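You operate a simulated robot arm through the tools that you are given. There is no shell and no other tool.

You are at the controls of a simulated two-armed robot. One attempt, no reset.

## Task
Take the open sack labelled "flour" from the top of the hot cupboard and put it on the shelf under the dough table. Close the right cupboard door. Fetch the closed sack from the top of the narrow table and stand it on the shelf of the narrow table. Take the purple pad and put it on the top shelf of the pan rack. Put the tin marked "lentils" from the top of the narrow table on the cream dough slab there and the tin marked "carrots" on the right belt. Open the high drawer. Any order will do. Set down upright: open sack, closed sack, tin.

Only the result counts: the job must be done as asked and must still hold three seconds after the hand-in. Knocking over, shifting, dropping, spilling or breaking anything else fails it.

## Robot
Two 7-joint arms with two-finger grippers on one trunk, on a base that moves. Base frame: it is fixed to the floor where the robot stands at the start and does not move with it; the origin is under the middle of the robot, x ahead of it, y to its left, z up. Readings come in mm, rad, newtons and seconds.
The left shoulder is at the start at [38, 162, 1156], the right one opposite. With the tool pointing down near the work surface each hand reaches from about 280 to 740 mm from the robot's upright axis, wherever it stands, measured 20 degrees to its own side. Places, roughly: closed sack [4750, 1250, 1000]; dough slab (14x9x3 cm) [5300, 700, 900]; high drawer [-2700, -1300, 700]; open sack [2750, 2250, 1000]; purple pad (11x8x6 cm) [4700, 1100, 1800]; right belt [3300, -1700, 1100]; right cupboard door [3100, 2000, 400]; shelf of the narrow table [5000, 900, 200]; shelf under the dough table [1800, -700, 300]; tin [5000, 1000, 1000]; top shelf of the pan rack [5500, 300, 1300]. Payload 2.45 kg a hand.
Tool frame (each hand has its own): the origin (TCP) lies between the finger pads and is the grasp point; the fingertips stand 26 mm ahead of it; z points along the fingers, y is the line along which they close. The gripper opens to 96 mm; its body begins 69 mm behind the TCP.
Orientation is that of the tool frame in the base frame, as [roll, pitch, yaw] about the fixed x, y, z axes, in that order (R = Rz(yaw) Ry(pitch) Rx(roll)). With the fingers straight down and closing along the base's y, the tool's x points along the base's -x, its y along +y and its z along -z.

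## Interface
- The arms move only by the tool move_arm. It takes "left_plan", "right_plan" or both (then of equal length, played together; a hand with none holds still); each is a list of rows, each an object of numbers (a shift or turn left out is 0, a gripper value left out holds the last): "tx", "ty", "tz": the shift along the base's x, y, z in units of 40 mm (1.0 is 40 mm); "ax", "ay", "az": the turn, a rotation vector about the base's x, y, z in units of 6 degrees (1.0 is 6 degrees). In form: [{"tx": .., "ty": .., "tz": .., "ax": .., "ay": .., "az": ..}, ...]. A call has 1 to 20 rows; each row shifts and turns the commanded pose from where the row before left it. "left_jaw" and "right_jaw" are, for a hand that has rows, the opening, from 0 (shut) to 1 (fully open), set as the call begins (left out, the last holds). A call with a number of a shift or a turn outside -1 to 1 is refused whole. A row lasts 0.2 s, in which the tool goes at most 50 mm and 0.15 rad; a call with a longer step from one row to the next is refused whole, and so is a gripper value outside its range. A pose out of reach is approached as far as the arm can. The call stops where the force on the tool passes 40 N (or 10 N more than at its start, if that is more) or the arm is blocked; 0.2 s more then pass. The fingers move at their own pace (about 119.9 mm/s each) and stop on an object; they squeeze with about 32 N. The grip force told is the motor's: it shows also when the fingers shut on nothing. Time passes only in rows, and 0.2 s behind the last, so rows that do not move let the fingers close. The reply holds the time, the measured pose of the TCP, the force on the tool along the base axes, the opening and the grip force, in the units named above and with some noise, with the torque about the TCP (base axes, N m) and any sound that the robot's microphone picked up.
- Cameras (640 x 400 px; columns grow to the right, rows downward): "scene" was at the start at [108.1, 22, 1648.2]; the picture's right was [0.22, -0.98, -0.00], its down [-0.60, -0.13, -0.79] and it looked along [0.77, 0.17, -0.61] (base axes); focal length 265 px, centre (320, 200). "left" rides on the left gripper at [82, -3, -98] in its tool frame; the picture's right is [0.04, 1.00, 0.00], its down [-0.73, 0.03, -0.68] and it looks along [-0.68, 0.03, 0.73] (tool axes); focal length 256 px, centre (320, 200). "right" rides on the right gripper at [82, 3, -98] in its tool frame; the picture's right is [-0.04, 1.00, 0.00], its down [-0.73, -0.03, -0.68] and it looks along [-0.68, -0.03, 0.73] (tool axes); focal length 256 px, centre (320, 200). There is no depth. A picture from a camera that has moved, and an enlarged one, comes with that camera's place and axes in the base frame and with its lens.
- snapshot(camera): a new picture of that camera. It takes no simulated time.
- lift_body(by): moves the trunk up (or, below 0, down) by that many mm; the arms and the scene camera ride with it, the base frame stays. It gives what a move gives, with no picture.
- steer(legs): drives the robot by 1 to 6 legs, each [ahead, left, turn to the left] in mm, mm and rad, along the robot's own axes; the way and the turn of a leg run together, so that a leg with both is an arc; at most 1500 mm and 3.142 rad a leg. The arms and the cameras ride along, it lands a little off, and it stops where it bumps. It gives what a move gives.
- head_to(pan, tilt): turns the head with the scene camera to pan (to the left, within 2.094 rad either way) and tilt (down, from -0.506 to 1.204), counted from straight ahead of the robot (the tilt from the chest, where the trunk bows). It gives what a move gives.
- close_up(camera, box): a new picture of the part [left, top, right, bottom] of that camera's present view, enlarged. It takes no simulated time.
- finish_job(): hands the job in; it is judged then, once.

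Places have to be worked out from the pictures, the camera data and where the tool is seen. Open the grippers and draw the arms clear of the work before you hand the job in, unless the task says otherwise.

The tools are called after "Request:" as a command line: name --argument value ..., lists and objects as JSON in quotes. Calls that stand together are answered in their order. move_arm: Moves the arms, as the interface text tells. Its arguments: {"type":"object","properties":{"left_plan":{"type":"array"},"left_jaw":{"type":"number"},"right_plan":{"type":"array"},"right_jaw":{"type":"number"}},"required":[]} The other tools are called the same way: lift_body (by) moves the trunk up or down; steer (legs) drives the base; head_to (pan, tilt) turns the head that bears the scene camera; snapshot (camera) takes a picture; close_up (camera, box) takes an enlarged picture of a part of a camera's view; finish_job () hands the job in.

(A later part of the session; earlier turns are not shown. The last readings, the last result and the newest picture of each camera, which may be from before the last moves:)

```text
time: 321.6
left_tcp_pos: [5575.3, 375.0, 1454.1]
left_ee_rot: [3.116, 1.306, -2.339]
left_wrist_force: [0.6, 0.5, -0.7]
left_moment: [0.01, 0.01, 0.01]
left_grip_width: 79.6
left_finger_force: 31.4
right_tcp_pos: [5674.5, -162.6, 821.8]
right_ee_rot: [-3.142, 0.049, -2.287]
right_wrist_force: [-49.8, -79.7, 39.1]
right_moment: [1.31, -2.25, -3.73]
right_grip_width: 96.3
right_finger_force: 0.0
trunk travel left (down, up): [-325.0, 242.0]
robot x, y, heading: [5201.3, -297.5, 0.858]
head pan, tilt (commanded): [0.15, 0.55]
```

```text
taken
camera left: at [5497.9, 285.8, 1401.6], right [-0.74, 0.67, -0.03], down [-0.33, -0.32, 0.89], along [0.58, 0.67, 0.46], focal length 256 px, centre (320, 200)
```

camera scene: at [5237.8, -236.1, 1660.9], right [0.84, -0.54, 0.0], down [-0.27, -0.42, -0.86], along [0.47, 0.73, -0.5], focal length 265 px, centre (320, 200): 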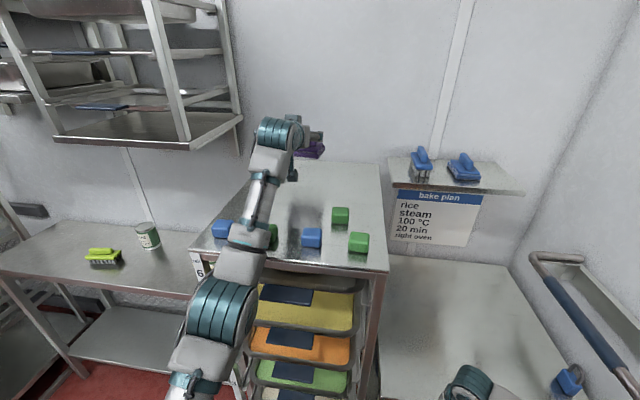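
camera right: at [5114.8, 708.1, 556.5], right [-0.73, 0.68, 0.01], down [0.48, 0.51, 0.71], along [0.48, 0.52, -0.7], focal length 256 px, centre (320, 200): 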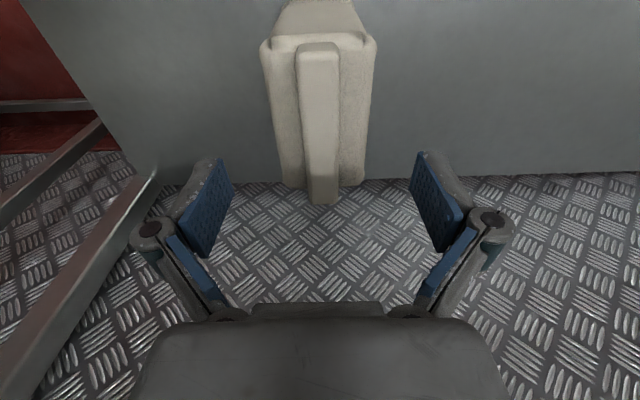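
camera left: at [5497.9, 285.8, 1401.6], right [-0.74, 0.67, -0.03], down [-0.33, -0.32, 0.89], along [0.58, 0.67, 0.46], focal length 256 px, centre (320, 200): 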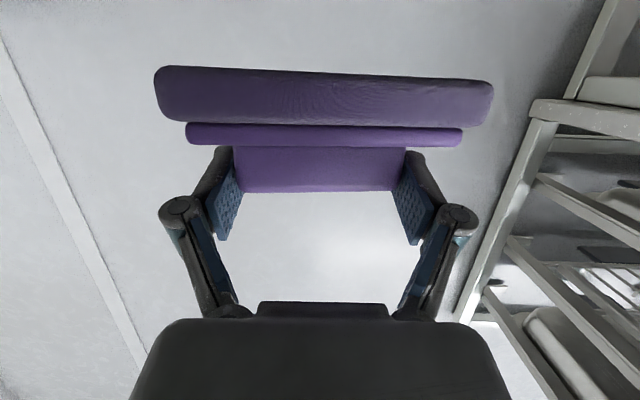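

The right hand bumped the counter front beside the rack. I back off immediately, then raise and retract the right hand.

Request:
steer --legs '[[-70, 0, 0]]'

Request:
move_arm --right_plan '[{"tx": -0.66, "ty": -0.75}, {"tx": -0.4, "ty": -0.45, "tz": 0.7}, {"tz": 0.95}, {"tz": 0.95}, {"tz": 0.95}, {"tz": 0.95}, {"tz": 0.95}, {"tz": 0.95}]'

Request:
head_to --pan -0.4 --tilt 0.7

Request:
snapshot --camera "scene"

```text
time: 322.6
left_tcp_pos: [5553.0, 346.4, 1433.7]
left_ee_rot: [3.122, 1.278, -2.338]
left_wrist_force: [1.0, 0.1, -0.9]
left_moment: [-0.02, -0.01, 0.0]
left_grip_width: 79.6
left_finger_force: 31.8
right_tcp_pos: [5642.8, -199.8, 814.5]
right_ee_rot: [3.136, 0.051, -2.287]
right_wrist_force: [-0.8, -0.3, -0.2]
right_moment: [0.03, 0.02, -0.02]
right_grip_width: 96.0
right_finger_force: 0.2
trunk travel left (down, up): [-325.0, 242.0]
robot x, y, heading: [5159.1, -350.2, 0.856]
head pan, tilt (commanded): [0.15, 0.55]
```

```text
time: 324.4
left_tcp_pos: [5548.9, 340.0, 1439.4]
left_ee_rot: [3.121, 1.281, -2.34]
left_wrist_force: [0.8, 0.2, -1.3]
left_moment: [-0.01, 0.0, 0.0]
left_grip_width: 79.6
left_finger_force: 32.0
right_tcp_pos: [5596.3, -250.9, 1076.3]
right_ee_rot: [3.136, 0.056, -2.285]
right_wrist_force: [-0.2, -0.4, 0.2]
right_moment: [0.0, 0.03, 0.03]
right_grip_width: 96.3
right_finger_force: 0.1
trunk travel left (down, up): [-325.0, 242.0]
robot x, y, heading: [5160.7, -347.2, 0.853]
head pan, tilt (commanded): [0.15, 0.55]
```

```text
time: 325.4
left_tcp_pos: [5549.4, 340.9, 1439.8]
left_ee_rot: [3.118, 1.283, -2.341]
left_wrist_force: [-0.2, -0.1, -0.8]
left_moment: [0.01, 0.0, -0.01]
left_grip_width: 79.5
left_finger_force: 31.6
right_tcp_pos: [5599.0, -251.8, 1075.0]
right_ee_rot: [3.135, 0.058, -2.286]
right_wrist_force: [0.1, -1.3, 0.5]
right_moment: [-0.01, -0.02, 0.01]
right_grip_width: 95.9
right_finger_force: 0.1
trunk travel left (down, up): [-325.0, 242.0]
robot x, y, heading: [5160.8, -346.5, 0.855]
head pan, tilt (commanded): [-0.4, 0.7]
```

```text
taken
camera scene: at [5251.6, -294.2, 1644.4], right [0.44, -0.9, 0.0], down [-0.58, -0.28, -0.76], along [0.69, 0.33, -0.65], focal length 265 px, centre (320, 200)
```

scene: 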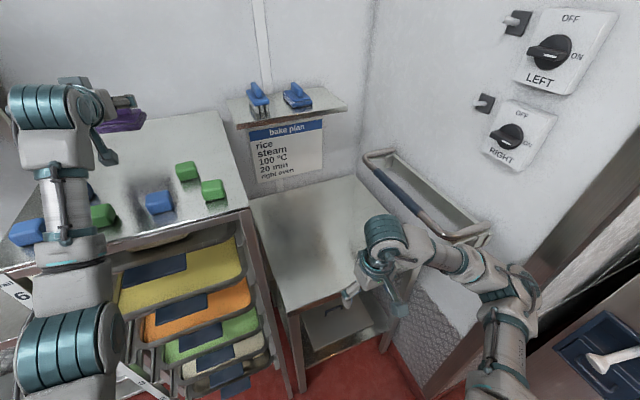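

The counter and padlock are undisturbed. I tuck the right hand inward, correct the pad's 1.5° tilt, and drive forward the remaining ~112 mm.

Request:
move_arm --right_plan '[{"tx": -0.62, "ty": 0.535}, {"tx": -0.62, "ty": 0.535}, {"tx": -0.62, "ty": 0.535}]' --left_plan '[{"ax": -0.1, "ay": 0.085}, {"ax": -0.1, "ay": 0.085}, {}]'

Request:
steer --legs '[[112, 0, 0]]'

Request:
head_to --pan 0.2 --tilt 0.5

Request:
snapshot --camera "scene"

```text
time: 326.2
left_tcp_pos: [5548.2, 343.6, 1438.0]
left_ee_rot: [3.131, 1.254, -2.33]
left_wrist_force: [-0.4, 0.2, -1.1]
left_moment: [0.01, 0.0, -0.05]
left_grip_width: 79.6
left_finger_force: 31.3
right_tcp_pos: [5521.4, -185.2, 1075.0]
right_ee_rot: [3.138, 0.055, -2.286]
right_wrist_force: [0.7, -0.2, -0.6]
right_moment: [-0.02, 0.01, 0.04]
right_grip_width: 96.0
right_finger_force: 0.2
trunk travel left (down, up): [-325.0, 242.0]
robot x, y, heading: [5158.4, -350.9, 0.854]
head pan, tilt (commanded): [-0.4, 0.7]
```

```text
time: 327.4
left_tcp_pos: [5596.6, 392.6, 1463.2]
left_ee_rot: [3.12, 1.292, -2.346]
left_wrist_force: [0.1, 0.1, -0.8]
left_moment: [0.01, 0.02, -0.01]
left_grip_width: 79.4
left_finger_force: 32.2
right_tcp_pos: [5580.2, -120.9, 1084.5]
right_ee_rot: [3.138, 0.085, -2.287]
right_wrist_force: [-0.3, 0.6, 1.6]
right_moment: [0.03, -0.06, 0.02]
right_grip_width: 96.0
right_finger_force: 0.0
trunk travel left (down, up): [-325.0, 242.0]
robot x, y, heading: [5230.1, -263.9, 0.851]
head pan, tilt (commanded): [-0.4, 0.7]
```

```text
time: 328.4
left_tcp_pos: [5604.2, 405.8, 1456.0]
left_ee_rot: [3.123, 1.289, -2.343]
left_wrist_force: [-0.3, -0.4, -0.5]
left_moment: [0.0, 0.01, 0.0]
left_grip_width: 79.5
left_finger_force: 32.0
right_tcp_pos: [5587.4, -107.5, 1079.7]
right_ee_rot: [3.14, 0.068, -2.283]
right_wrist_force: [-0.1, -1.3, -0.1]
right_moment: [-0.03, 0.0, -0.01]
right_grip_width: 95.7
right_finger_force: 0.0
trunk travel left (down, up): [-325.0, 242.0]
robot x, y, heading: [5235.1, -263.7, 0.85]
head pan, tilt (commanded): [0.201, 0.499]
```

```text
taken
camera scene: at [5253.4, -199.9, 1665.4], right [0.87, -0.5, 0.01], down [-0.22, -0.4, -0.89], along [0.45, 0.77, -0.46], focal length 265 px, centre (320, 200)
```

scene: 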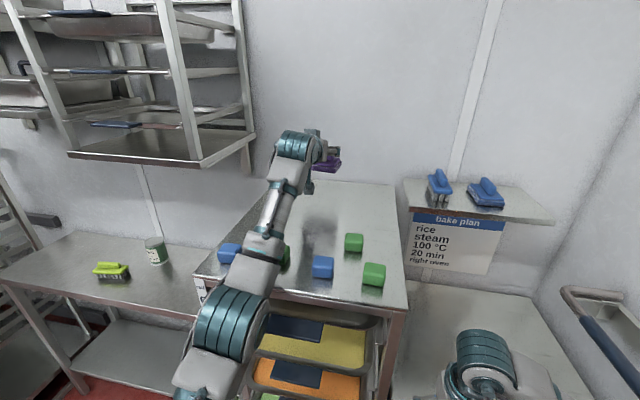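

The left elbow is pressing at the rack's front and tilts the torso. The cubes lie in a regular pattern (back row at u≈3802, v −3857/−4055), so a nearer spot u≈3940, v≈−3950 is free; I back off ~95 mm.

Request:
steer --legs '[[-95, -8, 0]]'

Request:
move_arm --left_plan '[{}, {}, {}, {}, {}]'

Request:
snapshot --camera "scene"

```text
time: 329.5
left_tcp_pos: [5566.3, 362.7, 1431.4]
left_ee_rot: [-3.138, 1.254, -2.318]
left_wrist_force: [-0.3, -0.2, -0.7]
left_moment: [-0.05, -0.02, -0.02]
left_grip_width: 79.4
left_finger_force: 32.1
right_tcp_pos: [5543.5, -164.0, 1070.3]
right_ee_rot: [-3.14, 0.048, -2.285]
right_wrist_force: [1.1, 0.2, 0.8]
right_moment: [0.01, -0.01, -0.03]
right_grip_width: 95.8
right_finger_force: 0.2
trunk travel left (down, up): [-325.0, 242.0]
robot x, y, heading: [5172.9, -339.9, 0.85]
head pan, tilt (commanded): [0.201, 0.499]
```

```text
time: 330.7
left_tcp_pos: [5570.2, 352.8, 1438.9]
left_ee_rot: [3.122, 1.258, -2.34]
left_wrist_force: [0.1, 0.6, 0.3]
left_moment: [0.02, 0.02, 0.01]
left_grip_width: 79.4
left_finger_force: 31.7
right_tcp_pos: [5544.7, -173.6, 1072.1]
right_ee_rot: [3.136, 0.053, -2.286]
right_wrist_force: [0.5, -0.8, -0.3]
right_moment: [0.01, -0.02, 0.05]
right_grip_width: 95.9
right_finger_force: 0.0
trunk travel left (down, up): [-325.0, 242.0]
robot x, y, heading: [5177.7, -339.6, 0.851]
head pan, tilt (commanded): [0.201, 0.499]
```

```text
taken
camera scene: at [5236.4, -243.5, 1662.1], right [0.87, -0.5, 0.0], down [-0.24, -0.42, -0.88], along [0.43, 0.76, -0.48], focal length 265 px, centre (320, 200)
```

scene: 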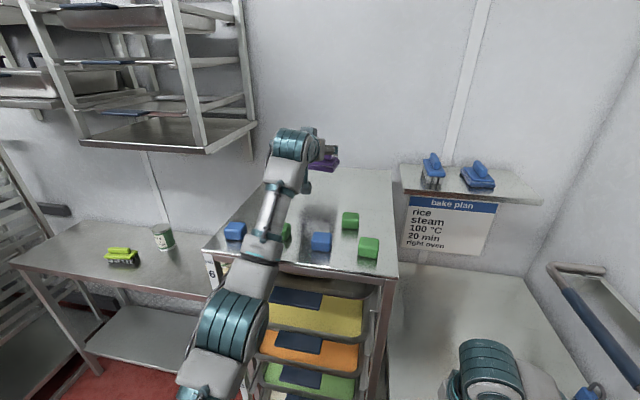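

Lowering from here would bring the forearm onto the front cubes, so I raise the trunk first so that the arm comes in from higher up, then lower the hand in steps.

Request:
lift_body --by 235

Request:
move_arm --left_plan '[{"tz": -0.9}, {"tz": -0.9}, {"tz": -0.9}, {"tz": -0.9}, {"tz": -0.9}, {"tz": -0.9}, {"tz": -0.8}, {}, {}, {}, {}, {}, {}]'

Request:
snapshot --camera "scene"

Request:
snapshot --camera "left"

```text
time: 333.2
left_tcp_pos: [5570.5, 353.2, 1675.6]
left_ee_rot: [3.122, 1.257, -2.339]
left_wrist_force: [0.5, 0.1, -0.7]
left_moment: [0.02, 0.0, 0.04]
left_grip_width: 79.5
left_finger_force: 31.9
right_tcp_pos: [5544.1, -173.2, 1306.7]
right_ee_rot: [3.136, 0.054, -2.287]
right_wrist_force: [0.2, -0.2, 0.2]
right_moment: [-0.01, -0.03, -0.02]
right_grip_width: 96.2
right_finger_force: 0.1
trunk travel left (down, up): [-560.0, 7.0]
robot x, y, heading: [5172.2, -342.7, 0.851]
head pan, tilt (commanded): [0.201, 0.499]
```

```text
time: 336.0
left_tcp_pos: [5630.1, 409.9, 1457.6]
left_ee_rot: [3.122, 1.256, -2.34]
left_wrist_force: [-0.1, -0.3, -0.9]
left_moment: [-0.01, 0.01, 0.02]
left_grip_width: 79.5
left_finger_force: 31.4
left hand out of reach, approached as far as the arm can: row 1, 2, 3, 4, 5, 6, 7
right_tcp_pos: [5544.7, -173.3, 1307.0]
right_ee_rot: [3.135, 0.053, -2.284]
right_wrist_force: [1.1, -0.2, 0.8]
right_moment: [0.01, 0.0, -0.02]
right_grip_width: 95.8
right_finger_force: 0.0
trunk travel left (down, up): [-560.0, 7.0]
robot x, y, heading: [5174.7, -342.8, 0.848]
head pan, tilt (commanded): [0.201, 0.499]
```

```text
taken
camera scene: at [5212.9, -269.9, 1896.9], right [0.87, -0.5, 0.0], down [-0.24, -0.42, -0.88], along [0.43, 0.76, -0.48], focal length 265 px, centre (320, 200)
```

scene: 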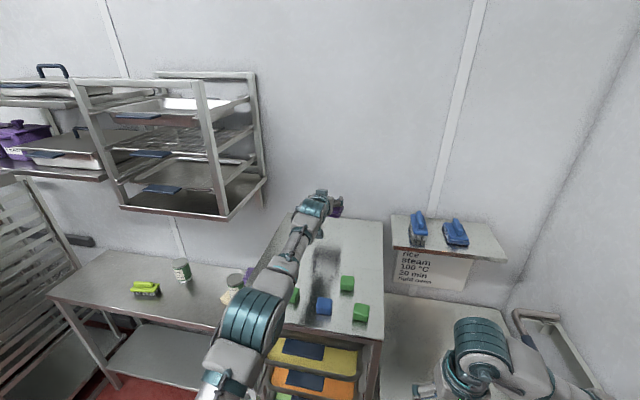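

```text
taken
camera left: at [5551.1, 319.7, 1411.2], right [-0.74, 0.67, -0.03], down [-0.3, -0.29, 0.91], along [0.6, 0.68, 0.42], focal length 256 px, centre (320, 200)
```

left: 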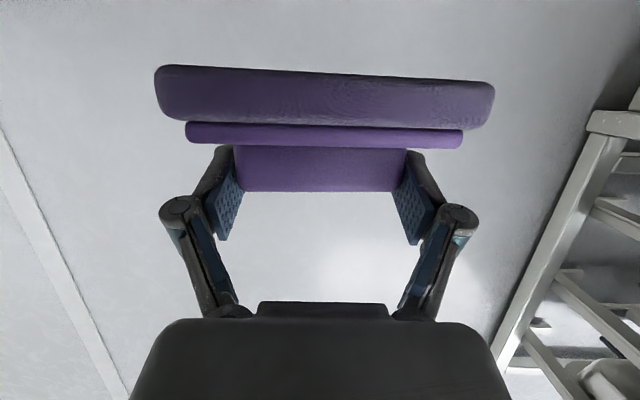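

With a level tool the arm can't come in low here. I'll instead tip the pad ~15° nose-down (higher wrist, more clearance over the cubes) and let its rear edge settle ~2 cm on release. First I raise/retract and pitch the hand, then lower the trunk a bit.

Request:
move_arm --left_plan '[{"tx": -0.18, "ty": -0.207, "tz": 0.45, "ax": -0.31, "ay": 0.275}, {"tx": -0.18, "ty": -0.207, "tz": 0.45, "ax": -0.31, "ay": 0.275}, {"tx": -0.18, "ty": -0.207, "tz": 0.45, "ax": -0.31, "ay": 0.275}, {"tx": -0.18, "ty": -0.207, "tz": 0.45, "ax": -0.31, "ay": 0.275}, {"tx": -0.18, "ty": -0.207, "tz": 0.45, "ax": -0.31, "ay": 0.275}, {"tx": -0.18, "ty": -0.207, "tz": 0.45, "ax": -0.31, "ay": 0.275}]'

Request:
lift_body --by -115

Request:
snapshot --camera "scene"

```text
time: 337.4
left_tcp_pos: [5579.5, 351.5, 1562.7]
left_ee_rot: [-3.141, 0.996, -2.323]
left_wrist_force: [-0.2, 0.7, -0.5]
left_moment: [-0.01, -0.01, -0.02]
left_grip_width: 79.4
left_finger_force: 32.0
left hand out of reach, approached as far as the arm can: row 2, 5
right_tcp_pos: [5543.6, -174.7, 1307.7]
right_ee_rot: [3.136, 0.054, -2.288]
right_wrist_force: [0.0, 0.0, -0.4]
right_moment: [0.05, 0.01, 0.0]
right_grip_width: 95.8
right_finger_force: 0.1
trunk travel left (down, up): [-560.0, 7.0]
robot x, y, heading: [5177.9, -339.7, 0.853]
head pan, tilt (commanded): [0.201, 0.499]
```

```text
time: 338.9
left_tcp_pos: [5580.8, 351.9, 1448.2]
left_ee_rot: [-3.14, 0.998, -2.321]
left_wrist_force: [-0.1, 0.2, -0.7]
left_moment: [-0.02, -0.02, 0.0]
left_grip_width: 79.3
left_finger_force: 32.3
right_tcp_pos: [5544.0, -173.9, 1192.1]
right_ee_rot: [3.137, 0.056, -2.287]
right_wrist_force: [0.0, -0.4, 0.8]
right_moment: [-0.02, -0.02, 0.01]
right_grip_width: 96.0
right_finger_force: 0.0
trunk travel left (down, up): [-445.0, 122.0]
robot x, y, heading: [5172.2, -340.5, 0.85]
head pan, tilt (commanded): [0.201, 0.499]
```

```text
taken
camera scene: at [5215.4, -266.6, 1782.2], right [0.87, -0.5, 0.0], down [-0.24, -0.42, -0.88], along [0.43, 0.76, -0.48], focal length 265 px, centre (320, 200)
```

scene: 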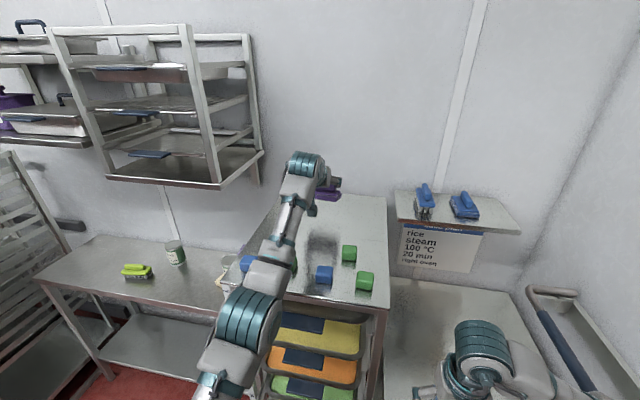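

Good pose: (u≈3955, v≈−3953), pitch 33°. I lower ~60 mm and check clearances.

Request:
move_arm --left_plan '[{"tz": -0.5}, {"tz": -0.5}, {"tz": -0.5}, {}, {}, {}]'

Request:
snapshot --camera "scene"

Request:
close_up --camera "scene" --box '[200, 140, 400, 330]'

```text
time: 340.2
left_tcp_pos: [5580.3, 351.2, 1386.1]
left_ee_rot: [-3.14, 1.0, -2.319]
left_wrist_force: [0.3, 0.1, -0.6]
left_moment: [0.03, -0.01, 0.0]
left_grip_width: 79.5
left_finger_force: 31.9
right_tcp_pos: [5544.1, -174.1, 1192.7]
right_ee_rot: [3.137, 0.053, -2.288]
right_wrist_force: [0.2, 0.2, 0.3]
right_moment: [-0.01, 0.04, 0.01]
right_grip_width: 96.0
right_finger_force: 0.1
trunk travel left (down, up): [-445.0, 122.0]
robot x, y, heading: [5173.9, -341.9, 0.848]
head pan, tilt (commanded): [0.201, 0.499]
```

```text
taken
camera scene: at [5215.6, -266.3, 1782.1], right [0.87, -0.5, 0.0], down [-0.24, -0.42, -0.88], along [0.43, 0.76, -0.48], focal length 265 px, centre (320, 200)
```

scene: 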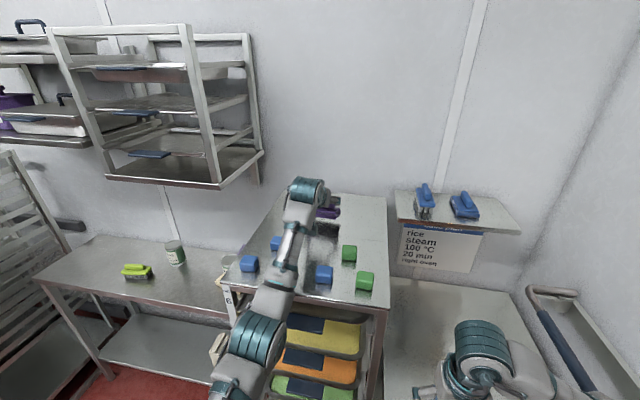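

```text
2.11 times, centred on (300, 235) of scene
camera zoom: at [5215.6, -266.3, 1782.1], right [0.87, -0.5, 0.0], down [-0.24, -0.42, -0.88], along [0.43, 0.76, -0.48], focal length 559 px, centre (362, 126)
```

zoom: 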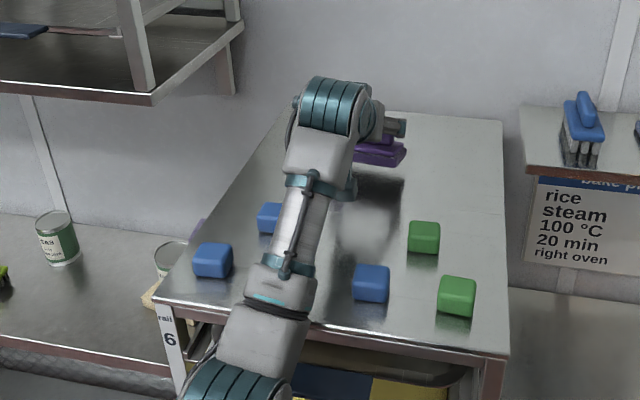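

Clear so far. I continue lowering toward contact (~1354) in small steps.

Request:
move_arm --left_plan '[{"tz": -0.35}, {"tz": -0.25}, {}, {}]'

Request:
move_arm --left_plan '[{"tz": -0.15}, {}, {}]'

Request:
snapshot --camera "left"

```text
time: 341.2
left_tcp_pos: [5573.0, 340.1, 1371.4]
left_ee_rot: [3.14, 1.009, -2.324]
left_wrist_force: [0.4, -1.0, -0.5]
left_moment: [0.0, 0.04, 0.01]
left_grip_width: 79.1
left_finger_force: 31.7
right_tcp_pos: [5538.6, -181.9, 1195.2]
right_ee_rot: [3.134, 0.063, -2.286]
right_wrist_force: [0.6, 0.1, -0.3]
right_moment: [0.0, -0.01, 0.03]
right_grip_width: 95.7
right_finger_force: 0.0
trunk travel left (down, up): [-445.0, 122.0]
robot x, y, heading: [5172.9, -342.3, 0.847]
head pan, tilt (commanded): [0.201, 0.499]
```

```text
time: 342.1
left_tcp_pos: [5571.2, 339.1, 1367.5]
left_ee_rot: [3.14, 1.013, -2.325]
left_wrist_force: [0.3, -1.6, 5.4]
left_moment: [0.21, 0.12, 0.07]
left_grip_width: 79.3
left_finger_force: 31.2
right_tcp_pos: [5537.0, -181.6, 1196.3]
right_ee_rot: [3.134, 0.063, -2.287]
right_wrist_force: [-0.8, -0.6, 0.8]
right_moment: [-0.01, 0.03, 0.02]
right_grip_width: 96.3
right_finger_force: 0.0
trunk travel left (down, up): [-445.0, 122.0]
robot x, y, heading: [5175.5, -339.6, 0.852]
head pan, tilt (commanded): [0.201, 0.499]
```

```text
taken
camera left: at [5486.3, 242.1, 1351.4], right [-0.74, 0.67, -0.03], down [-0.15, -0.12, 0.98], along [0.65, 0.74, 0.19], focal length 256 px, centre (320, 200)
```

left: 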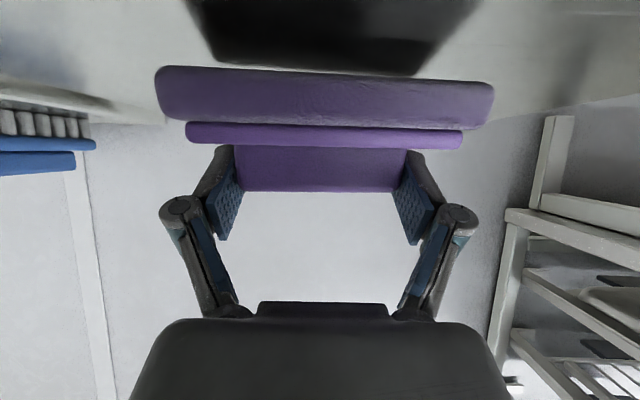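

The pad's front edge touches (5 N). I release it now, then rise.

Request:
move_arm --left_plan '[{}, {}, {}]' --left_jaw 1.0

Request:
snapshot --camera "left"

Request:
close_up --camera "scene" --box '[200, 140, 400, 330]'

```text
time: 342.9
left_tcp_pos: [5571.7, 339.4, 1367.5]
left_ee_rot: [3.14, 1.011, -2.322]
left_wrist_force: [0.1, 0.6, 0.6]
left_moment: [0.0, 0.0, 0.02]
left_grip_width: 96.0
left_finger_force: 0.1
right_tcp_pos: [5537.7, -182.5, 1194.9]
right_ee_rot: [3.134, 0.062, -2.288]
right_wrist_force: [-0.2, 0.4, -0.3]
right_moment: [-0.02, 0.0, -0.01]
right_grip_width: 95.8
right_finger_force: 0.0
trunk travel left (down, up): [-445.0, 122.0]
robot x, y, heading: [5175.7, -339.1, 0.852]
head pan, tilt (commanded): [0.201, 0.499]
```

```text
taken
camera left: at [5486.3, 242.0, 1351.2], right [-0.74, 0.67, -0.03], down [-0.15, -0.12, 0.98], along [0.65, 0.74, 0.19], focal length 256 px, centre (320, 200)
```

left: 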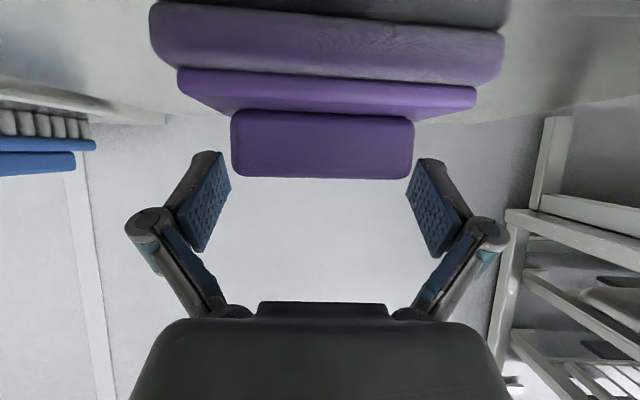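

```text
2.11 times, centred on (300, 235) of scene
camera zoom: at [5203.4, -289.3, 1783.5], right [0.87, -0.5, 0.0], down [-0.23, -0.41, -0.88], along [0.44, 0.77, -0.47], focal length 559 px, centre (362, 126)
```

zoom: 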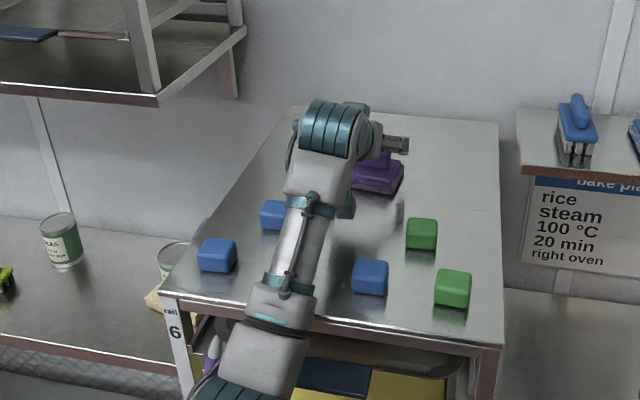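

The pad lies flat on the top plate. I raise the hand straight up, then back away.

Request:
move_arm --left_plan '[{"tz": 0.3}, {"tz": 0.5}, {"tz": 0.7}, {"tz": 0.8}, {"tz": 0.8}, {}]'

Request:
snapshot --camera "left"

Request:
steer --legs '[[-300, 0, 0]]'

Request:
snapshot --camera "scene"

```text
time: 344.2
left_tcp_pos: [5572.2, 347.7, 1474.4]
left_ee_rot: [-3.137, 0.996, -2.319]
left_wrist_force: [-0.4, 0.1, 0.6]
left_moment: [-0.02, 0.01, -0.06]
left_grip_width: 95.9
left_finger_force: 0.0
left hand out of reach, approached as far as the arm can: row 5
right_tcp_pos: [5542.0, -171.6, 1191.9]
right_ee_rot: [3.14, 0.051, -2.286]
right_wrist_force: [0.8, -0.1, 0.9]
right_moment: [0.0, 0.01, 0.0]
right_grip_width: 96.0
right_finger_force: 0.1
trunk travel left (down, up): [-445.0, 122.0]
robot x, y, heading: [5172.8, -341.8, 0.85]
head pan, tilt (commanded): [0.201, 0.499]
```

```text
taken
camera left: at [5487.1, 249.5, 1459.9], right [-0.75, 0.67, -0.04], down [-0.14, -0.1, 0.98], along [0.65, 0.74, 0.17], focal length 256 px, centre (320, 200)
```

left: 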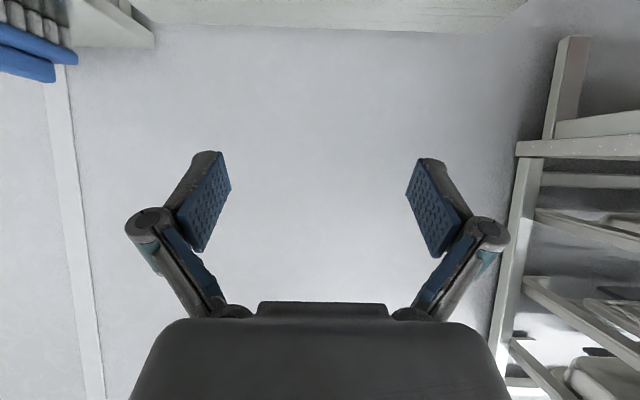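

```text
time: 346.3
left_tcp_pos: [5374.7, 125.2, 1472.6]
left_ee_rot: [-3.136, 0.996, -2.312]
left_wrist_force: [-0.2, -0.1, 0.3]
left_moment: [0.02, 0.0, -0.02]
left_grip_width: 95.8
left_finger_force: 0.0
right_tcp_pos: [5346.6, -393.0, 1191.3]
right_ee_rot: [3.138, 0.052, -2.281]
right_wrist_force: [-0.7, -0.4, 0.4]
right_moment: [-0.02, 0.0, -0.04]
right_grip_width: 95.8
right_finger_force: 0.1
trunk travel left (down, up): [-445.0, 122.0]
robot x, y, heading: [4976.7, -567.2, 0.85]
head pan, tilt (commanded): [0.201, 0.499]
```

```text
taken
camera scene: at [5018.6, -486.4, 1781.9], right [0.87, -0.49, 0.0], down [-0.24, -0.42, -0.87], along [0.43, 0.76, -0.48], focal length 265 px, centre (320, 200)
```

scene: 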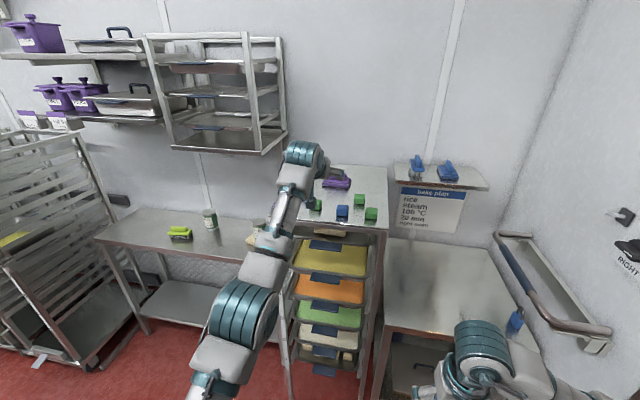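

The pad sits on the rack top. I lower the trunk to normal and fold the left arm back to a compact tool-down pose, then check the rack top.

Request:
lift_body --by -120

Request:
move_arm --left_plan '[{"tx": -0.606, "ty": -0.5, "tz": -0.46, "ax": -0.594, "ay": 0.523}, {"tx": -0.606, "ty": -0.5, "tz": -0.46, "ax": -0.594, "ay": 0.523}, {"tx": -0.606, "ty": -0.5, "tz": -0.46, "ax": -0.594, "ay": 0.523}, {"tx": -0.606, "ty": -0.5, "tz": -0.46, "ax": -0.594, "ay": 0.523}, {"tx": -0.606, "ty": -0.5, "tz": -0.46, "ax": -0.594, "ay": 0.523}, {"tx": -0.606, "ty": -0.5, "tz": -0.46, "ax": -0.594, "ay": 0.523}, {"tx": -0.606, "ty": -0.5, "tz": -0.46, "ax": -0.594, "ay": 0.523}, {"tx": -0.606, "ty": -0.5, "tz": -0.46, "ax": -0.594, "ay": 0.523}, {"tx": -0.606, "ty": -0.5, "tz": -0.46, "ax": -0.594, "ay": 0.523}, {"tx": -0.606, "ty": -0.5, "tz": -0.46, "ax": -0.594, "ay": 0.523}, {"tx": -0.606, "ty": -0.5, "tz": -0.46, "ax": -0.594, "ay": 0.523}, {"tx": -0.606, "ty": -0.5, "tz": -0.46, "ax": -0.594, "ay": 0.523}]'

Request:
close_up --camera "scene" --box '[250, 120, 450, 280]'

```text
time: 347.8
left_tcp_pos: [5369.9, 116.1, 1359.4]
left_ee_rot: [-3.138, 1.005, -2.316]
left_wrist_force: [-0.7, -1.0, 0.6]
left_moment: [-0.01, 0.02, 0.01]
left_grip_width: 96.2
left_finger_force: 0.0
right_tcp_pos: [5342.2, -401.2, 1074.1]
right_ee_rot: [3.135, 0.057, -2.28]
right_wrist_force: [-1.0, -0.8, 0.3]
right_moment: [0.01, -0.02, 0.0]
right_grip_width: 96.0
right_finger_force: 0.0
trunk travel left (down, up): [-325.0, 242.0]
robot x, y, heading: [4978.5, -563.7, 0.855]
head pan, tilt (commanded): [0.201, 0.499]
```

```text
time: 350.4
left_tcp_pos: [5092.2, -108.2, 1149.8]
left_ee_rot: [-3.12, 0.064, -2.303]
left_wrist_force: [0.0, 0.0, 0.3]
left_moment: [0.06, 0.01, 0.0]
left_grip_width: 96.1
left_finger_force: 0.2
left hand out of reach, approached as far as the arm can: row 4
right_tcp_pos: [5341.7, -399.7, 1074.2]
right_ee_rot: [3.139, 0.057, -2.28]
right_wrist_force: [0.2, 0.2, 0.6]
right_moment: [-0.01, -0.04, -0.03]
right_grip_width: 95.9
right_finger_force: 0.0
trunk travel left (down, up): [-325.0, 242.0]
robot x, y, heading: [4980.6, -564.9, 0.854]
head pan, tilt (commanded): [0.201, 0.499]
```

```text
2.50 times, centred on (350, 200) of scene
camera zoom: at [5034.6, -466.8, 1662.2], right [0.87, -0.49, 0.0], down [-0.24, -0.42, -0.88], along [0.43, 0.76, -0.48], focal length 664 px, centre (245, 200)
```

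zoom: 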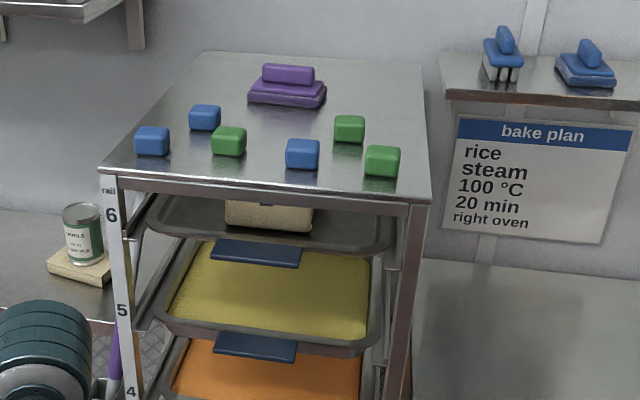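

The pad rests well on the rack's top, cubes untouched. Next the flour sack: I drive left along the aisle front toward the hot cupboard.

Request:
steer --legs '[[40, 900, -0.006], [0, 600, 0], [-100, 1100, 0]]'

Request:
head_to --pan 0.5 --tilt 0.4

Request:
snapshot --camera "scene"

```text
time: 363.3
left_tcp_pos: [3122.9, 1545.7, 1151.7]
left_ee_rot: [-3.134, 0.063, -2.295]
left_wrist_force: [0.6, -1.1, -0.9]
left_moment: [0.07, 0.07, -0.02]
left_grip_width: 96.0
left_finger_force: 0.0
right_tcp_pos: [3374.5, 1259.1, 1070.8]
right_ee_rot: [3.127, 0.054, -2.269]
right_wrist_force: [0.4, 0.5, 0.2]
right_moment: [0.02, 0.05, -0.02]
right_grip_width: 96.1
right_finger_force: 0.0
trunk travel left (down, up): [-325.0, 242.0]
robot x, y, heading: [3000.8, 1101.3, 0.866]
head pan, tilt (commanded): [0.201, 0.499]
```

```text
time: 364.1
left_tcp_pos: [3120.8, 1542.1, 1154.4]
left_ee_rot: [-3.131, 0.065, -2.297]
left_wrist_force: [0.3, -0.2, 0.1]
left_moment: [0.09, 0.06, -0.01]
left_grip_width: 96.1
left_finger_force: 0.1
right_tcp_pos: [3372.4, 1256.2, 1072.4]
right_ee_rot: [3.128, 0.058, -2.273]
right_wrist_force: [0.9, -0.5, 0.5]
right_moment: [0.08, 0.04, -0.03]
right_grip_width: 95.7
right_finger_force: 0.2
trunk travel left (down, up): [-325.0, 242.0]
robot x, y, heading: [3007.4, 1096.4, 0.865]
head pan, tilt (commanded): [0.499, 0.4]
```

```text
taken
camera scene: at [3053.5, 1189.2, 1671.9], right [0.98, -0.21, -0.01], down [-0.09, -0.37, -0.92], along [0.18, 0.9, -0.39], focal length 265 px, centre (320, 200)
```

scene: 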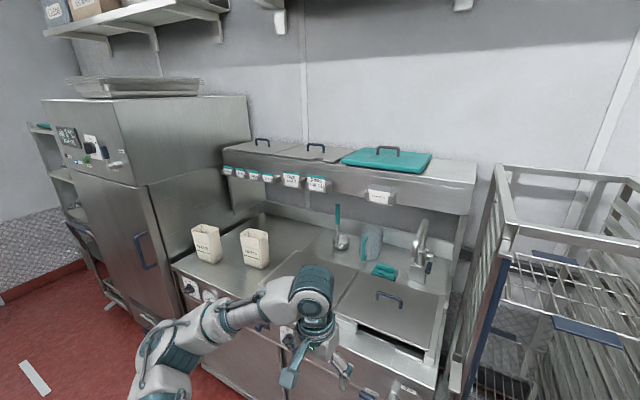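

I strafe left ~1230 mm to line the right hand up with the flour sack (robot in front of the cupboard's left part).

Request:
steer --legs '[[0, 1230, -0.017]]'

Request:
head_to --pan -0.1 --tilt 0.6

Request:
snapshot --camera "scene"

Request:
snapshot --camera "right"

```text
time: 370.4
left_tcp_pos: [2190.3, 2354.3, 1153.3]
left_ee_rot: [-3.13, 0.067, -2.316]
left_wrist_force: [1.4, -1.1, -0.2]
left_moment: [0.1, 0.08, -0.02]
left_grip_width: 96.3
left_finger_force: 0.0
right_tcp_pos: [2436.9, 2063.2, 1072.7]
right_ee_rot: [3.13, 0.057, -2.291]
right_wrist_force: [1.0, -0.5, -0.1]
right_moment: [0.05, 0.07, 0.0]
right_grip_width: 96.1
right_finger_force: 0.0
trunk travel left (down, up): [-325.0, 242.0]
robot x, y, heading: [2067.6, 1907.0, 0.844]
head pan, tilt (commanded): [0.499, 0.4]
```

```text
time: 371.4
left_tcp_pos: [2177.6, 2362.0, 1150.7]
left_ee_rot: [-3.117, 0.067, -2.317]
left_wrist_force: [0.9, 0.3, -0.3]
left_moment: [-0.01, -0.01, 0.01]
left_grip_width: 96.2
left_finger_force: 0.0
right_tcp_pos: [2425.0, 2069.5, 1076.2]
right_ee_rot: [-3.141, 0.062, -2.291]
right_wrist_force: [0.4, -0.6, 0.3]
right_moment: [0.0, 0.0, 0.02]
right_grip_width: 96.2
right_finger_force: 0.2
trunk travel left (down, up): [-325.0, 242.0]
robot x, y, heading: [2064.6, 1908.0, 0.847]
head pan, tilt (commanded): [-0.099, 0.6]
```

```text
taken
camera scene: at [2151.7, 1979.9, 1653.0], right [0.68, -0.73, -0.01], down [-0.42, -0.38, -0.82], along [0.6, 0.56, -0.57], focal length 265 px, centre (320, 200)
```

scene: 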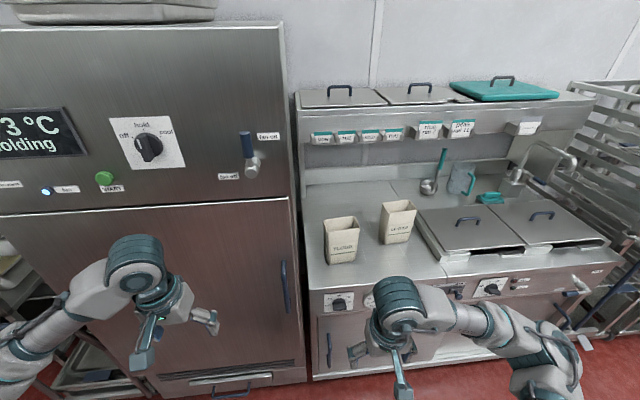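

```text
taken
camera right: at [2363.8, 2005.0, 1170.1], right [-0.72, 0.69, 0.0], down [0.48, 0.5, 0.72], along [0.5, 0.52, -0.69], focal length 256 px, centre (320, 200)
```

right: 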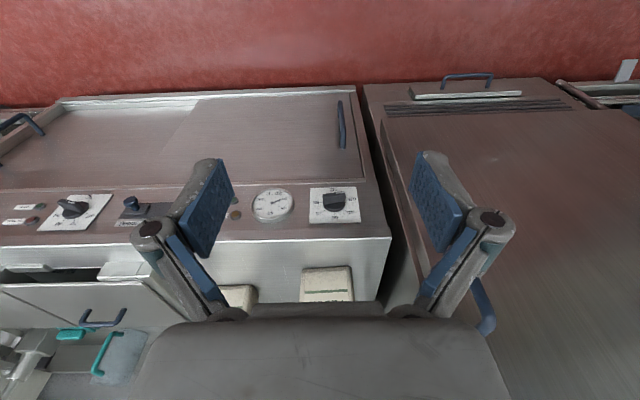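

FLOUR's front-bottom is at ≈(2706,2377). I raise the right hand, turn it −90° so the fingers close front-to-back, and then drive ~185 mm forward.

Request:
move_arm --right_plan '[{"tx": 0.166, "ty": 0.187, "tz": 0.12, "az": -1.0}, {"tx": 0.166, "ty": 0.187, "tz": 0.12, "az": -1.0}, {"tx": 0.166, "ty": 0.187, "tz": 0.12, "az": -1.0}, {"tx": 0.166, "ty": 0.187, "tz": 0.12, "az": -1.0}, {"tx": 0.166, "ty": 0.187, "tz": 0.12, "az": -1.0}, {"tx": 0.166, "ty": 0.187, "tz": 0.12, "az": -1.0}, {"tx": 0.166, "ty": 0.187, "tz": 0.12, "az": -1.0}, {"tx": 0.166, "ty": 0.187, "tz": 0.12, "az": -1.0}, {"tx": 0.166, "ty": 0.187, "tz": 0.12, "az": -1.0}, {"tx": 0.166, "ty": 0.187, "tz": 0.12, "az": -1.0}, {"tx": 0.166, "ty": 0.187, "tz": 0.12, "az": -1.0}, {"tx": 0.166, "ty": 0.187, "tz": 0.12, "az": -1.0}, {"tx": 0.166, "ty": 0.187, "tz": 0.12, "az": -1.0}, {"tx": 0.166, "ty": 0.187, "tz": 0.12, "az": -1.0}, {"tx": 0.166, "ty": 0.187, "tz": 0.12, "az": -1.0}]' --right_jaw 1.0

Request:
steer --legs '[[185, 0, 0]]'

Request:
snapshot --camera "right"

Request:
snapshot --camera "scene"

```text
time: 374.6
left_tcp_pos: [2177.4, 2361.4, 1152.0]
left_ee_rot: [-3.118, 0.067, -2.316]
left_wrist_force: [-0.1, -0.4, -0.3]
left_moment: [0.0, 0.0, 0.01]
left_grip_width: 95.9
left_finger_force: 0.0
right_tcp_pos: [2524.7, 2182.1, 1150.4]
right_ee_rot: [-3.134, 0.06, 2.419]
right_wrist_force: [-0.5, -0.2, -0.3]
right_moment: [0.01, 0.04, 0.0]
right_grip_width: 95.9
right_finger_force: 0.1
trunk travel left (down, up): [-325.0, 242.0]
robot x, y, heading: [2064.9, 1905.3, 0.847]
head pan, tilt (commanded): [-0.099, 0.6]
```

```text
time: 376.1
left_tcp_pos: [2290.1, 2502.9, 1151.5]
left_ee_rot: [-3.111, 0.071, -2.314]
left_wrist_force: [-0.2, 0.0, 0.4]
left_moment: [-0.02, 0.0, 0.0]
left_grip_width: 95.9
left_finger_force: 0.1
right_tcp_pos: [2636.9, 2322.4, 1149.2]
right_ee_rot: [-3.137, 0.066, 2.422]
right_wrist_force: [-0.1, -0.5, -0.1]
right_moment: [-0.06, 0.02, 0.07]
right_grip_width: 96.2
right_finger_force: 0.0
trunk travel left (down, up): [-325.0, 242.0]
robot x, y, heading: [2186.2, 2046.5, 0.849]
head pan, tilt (commanded): [-0.099, 0.6]
```

```text
taken
camera right: at [2571.7, 2382.3, 1243.8], right [0.69, 0.72, 0.0], down [0.5, -0.47, 0.73], along [0.53, -0.5, -0.69], focal length 256 px, centre (320, 200)
```

right: 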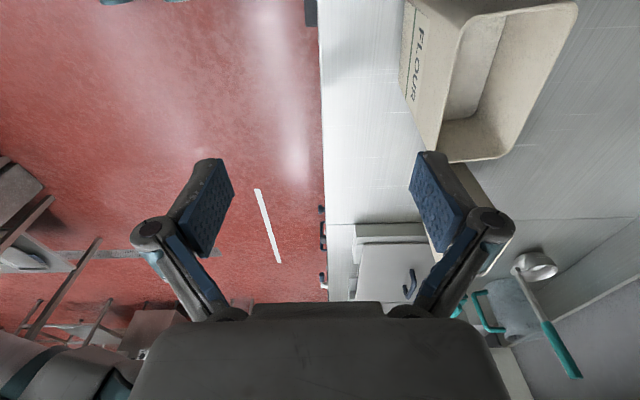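

```text
taken
camera scene: at [2255.4, 2127.1, 1653.4], right [0.68, -0.73, 0.0], down [-0.41, -0.39, -0.82], along [0.61, 0.56, -0.57], focal length 265 px, centre (320, 200)
```

scene: 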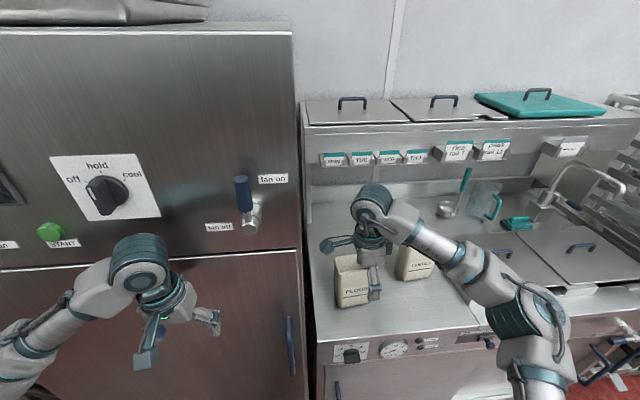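

The sack's rim resolves: centre ≈(2713,2410), thickness axis ≈54°. I move the hand over it with a 5° yaw correction and check.

Request:
move_arm --right_plan '[{"tx": 0.65, "ty": 0.72, "az": 0.28}, {"tx": 0.65, "ty": 0.72, "az": 0.28}, {"tx": 0.65, "ty": 0.72, "az": 0.28}, {}, {}]'

Request:
snapshot --camera "right"

```text
time: 377.3
left_tcp_pos: [2293.5, 2497.5, 1152.9]
left_ee_rot: [-3.115, 0.074, -2.313]
left_wrist_force: [0.6, -0.2, -0.1]
left_moment: [-0.02, -0.02, 0.02]
left_grip_width: 96.0
left_finger_force: 0.0
right_tcp_pos: [2718.3, 2403.3, 1151.7]
right_ee_rot: [-3.14, 0.064, 2.508]
right_wrist_force: [-0.8, 0.0, -0.6]
right_moment: [-0.02, 0.03, -0.01]
right_grip_width: 95.9
right_finger_force: 0.0
trunk travel left (down, up): [-325.0, 242.0]
robot x, y, heading: [2185.4, 2044.3, 0.846]
head pan, tilt (commanded): [-0.099, 0.6]
```

```text
taken
camera right: at [2649.0, 2457.4, 1244.6], right [0.62, 0.78, 0.0], down [0.54, -0.43, 0.72], along [0.57, -0.45, -0.69], focal length 256 px, centre (320, 200)
```

right: 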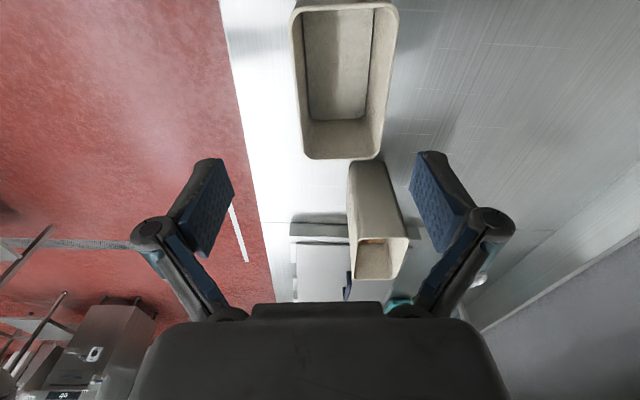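

The rim centre is ~12 mm further forward. I correct and descend until the fingertips are just above the rim, then check.

Request:
move_arm --right_plan '[{"tx": 0.08, "ty": 0.3}, {"tz": -0.5}, {"tz": -0.5}, {}, {}]'

Request:
snapshot --camera "right"

```text
time: 378.5
left_tcp_pos: [2293.1, 2496.0, 1152.2]
left_ee_rot: [-3.117, 0.072, -2.313]
left_wrist_force: [1.1, 0.3, 0.3]
left_moment: [0.0, 0.02, -0.01]
left_grip_width: 95.8
left_finger_force: 0.1
right_tcp_pos: [2721.2, 2417.3, 1111.2]
right_ee_rot: [-3.14, 0.062, 2.509]
right_wrist_force: [-0.3, 0.1, 0.8]
right_moment: [0.02, 0.02, 0.02]
right_grip_width: 96.1
right_finger_force: 0.2
trunk travel left (down, up): [-325.0, 242.0]
robot x, y, heading: [2184.6, 2042.7, 0.845]
head pan, tilt (commanded): [-0.099, 0.6]
```

```text
taken
camera right: at [2651.4, 2471.0, 1204.3], right [0.62, 0.78, 0.0], down [0.54, -0.43, 0.72], along [0.57, -0.45, -0.69], focal length 256 px, centre (320, 200)
```

right: 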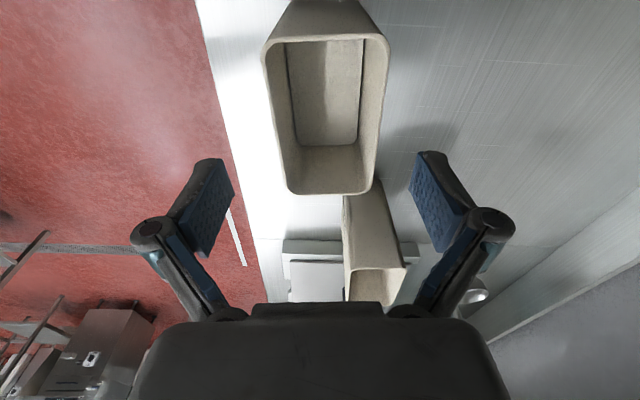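

Nearly centred: I nudge 4 mm forward and 10 mm left, then descend to z≈1030 with the fingers front and back of the sack.

Request:
move_arm --right_plan '[{"tx": -0.14, "ty": 0.23}, {"tz": -0.6}, {"tz": -0.7}, {"tz": -0.7}, {}]'

Request:
snapshot --camera "right"

```text
time: 379.7
left_tcp_pos: [2290.9, 2497.5, 1152.5]
left_ee_rot: [-3.115, 0.071, -2.314]
left_wrist_force: [0.9, -0.1, -0.7]
left_moment: [0.0, 0.0, -0.01]
left_grip_width: 96.0
left_finger_force: 0.0
right_tcp_pos: [2714.1, 2429.0, 1031.3]
right_ee_rot: [-3.139, 0.064, 2.511]
right_wrist_force: [0.7, -0.1, 0.1]
right_moment: [0.0, 0.02, -0.04]
right_grip_width: 95.9
right_finger_force: 0.0
trunk travel left (down, up): [-325.0, 242.0]
robot x, y, heading: [2180.9, 2040.5, 0.85]
head pan, tilt (commanded): [-0.099, 0.6]
```

```text
taken
camera right: at [2644.2, 2481.9, 1124.7], right [0.62, 0.78, 0.0], down [0.54, -0.43, 0.72], along [0.57, -0.45, -0.69], focal length 256 px, centre (320, 200)
```

right: 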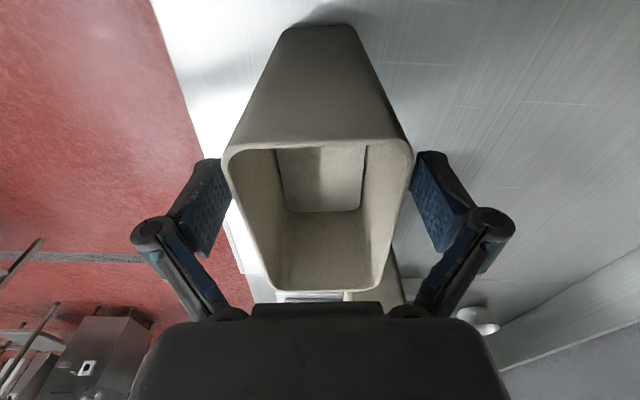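

The sack is centred between the fingers. I close and then lift gently.

Request:
move_arm --right_plan '[{}, {}, {}, {}, {}]' --right_jaw 0.0

Request:
snapshot --camera "right"

Request:
move_arm --right_plan '[{"tz": 0.3}, {"tz": 0.5}, {"tz": 0.6}, {"tz": 0.6}, {}]'

Request:
snapshot --camera "right"

```text
time: 380.9
left_tcp_pos: [2291.3, 2497.8, 1152.1]
left_ee_rot: [-3.114, 0.071, -2.313]
left_wrist_force: [0.7, -0.4, 0.5]
left_moment: [0.0, -0.01, 0.0]
left_grip_width: 96.1
left_finger_force: 0.1
right_tcp_pos: [2713.1, 2427.5, 1032.0]
right_ee_rot: [-3.14, 0.063, 2.509]
right_wrist_force: [-1.4, 2.6, 5.9]
right_moment: [0.18, 0.0, 0.05]
right_grip_width: 69.7
right_finger_force: 32.3
trunk travel left (down, up): [-325.0, 242.0]
robot x, y, heading: [2185.8, 2046.1, 0.844]
head pan, tilt (commanded): [-0.099, 0.6]
```

```text
taken
camera right: at [2644.0, 2481.8, 1125.6], right [0.62, 0.78, 0.0], down [0.54, -0.43, 0.72], along [0.57, -0.45, -0.69], focal length 256 px, centre (320, 200)
```

right: 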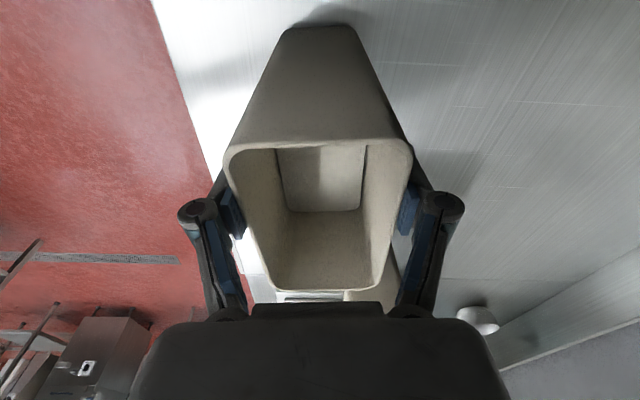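

```text
time: 382.1
left_tcp_pos: [2292.5, 2498.7, 1152.0]
left_ee_rot: [-3.113, 0.071, -2.314]
left_wrist_force: [-0.9, -0.3, -0.3]
left_moment: [-0.02, -0.03, -0.03]
left_grip_width: 95.8
left_finger_force: 0.2
right_tcp_pos: [2715.5, 2428.5, 1112.6]
right_ee_rot: [-3.139, 0.063, 2.508]
right_wrist_force: [-0.2, 0.7, -4.8]
right_moment: [0.03, 0.04, 0.01]
right_grip_width: 69.5
right_finger_force: 32.5
trunk travel left (down, up): [-325.0, 242.0]
robot x, y, heading: [2181.4, 2044.6, 0.843]
head pan, tilt (commanded): [-0.099, 0.6]
```

```text
taken
camera right: at [2645.3, 2482.6, 1205.4], right [0.62, 0.78, 0.0], down [0.54, -0.43, 0.72], along [0.57, -0.45, -0.69], focal length 256 px, centre (320, 200)
```

right: 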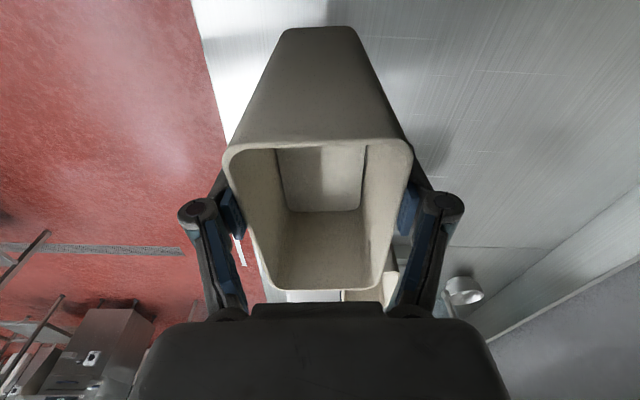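

FLOUR is held (≈0.5 kg, upright). I back away from the cupboard, then turn around to face the dough-table end.

Request:
steer --legs '[[-520, 0, 0], [0, 0, -3.14]]'

Request:
head_to --pan 0.6 --tilt 0.6

Request:
snapshot --camera "scene"

```text
time: 392.4
left_tcp_pos: [1741.7, 1201.5, 1151.8]
left_ee_rot: [-3.115, 0.073, 0.85]
left_wrist_force: [-0.9, -0.4, 0.9]
left_moment: [0.0, 0.02, 0.02]
left_grip_width: 95.9
left_finger_force: 0.0
right_tcp_pos: [1316.6, 1261.4, 1111.8]
right_ee_rot: [-3.138, 0.062, -0.611]
right_wrist_force: [0.2, -0.2, -4.2]
right_moment: [-0.06, -0.11, -0.01]
right_grip_width: 69.8
right_finger_force: 32.4
trunk travel left (down, up): [-325.0, 242.0]
robot x, y, heading: [1841.7, 1658.3, -2.276]
head pan, tilt (commanded): [-0.099, 0.6]
```

```text
time: 393.5
left_tcp_pos: [1744.2, 1204.3, 1152.4]
left_ee_rot: [-3.116, 0.075, 0.848]
left_wrist_force: [-0.7, 0.1, 0.5]
left_moment: [-0.01, 0.0, 0.01]
left_grip_width: 95.9
left_finger_force: 0.0
right_tcp_pos: [1320.3, 1265.1, 1114.9]
right_ee_rot: [-3.141, 0.063, -0.611]
right_wrist_force: [-0.2, -0.2, -5.2]
right_moment: [-0.06, -0.05, -0.03]
right_grip_width: 69.5
right_finger_force: 32.2
trunk travel left (down, up): [-325.0, 242.0]
robot x, y, heading: [1843.4, 1653.2, -2.273]
head pan, tilt (commanded): [0.6, 0.6]
```

```text
taken
camera scene: at [1815.9, 1550.6, 1652.9], right [-0.99, 0.1, 0.0], down [0.06, 0.57, -0.82], along [-0.08, -0.82, -0.57], focal length 265 px, centre (320, 200)
```

scene: 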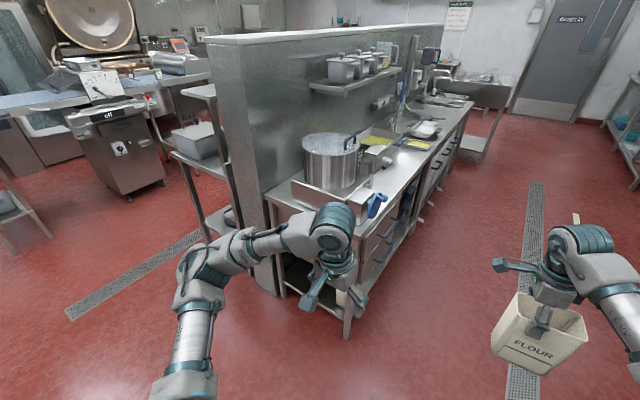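

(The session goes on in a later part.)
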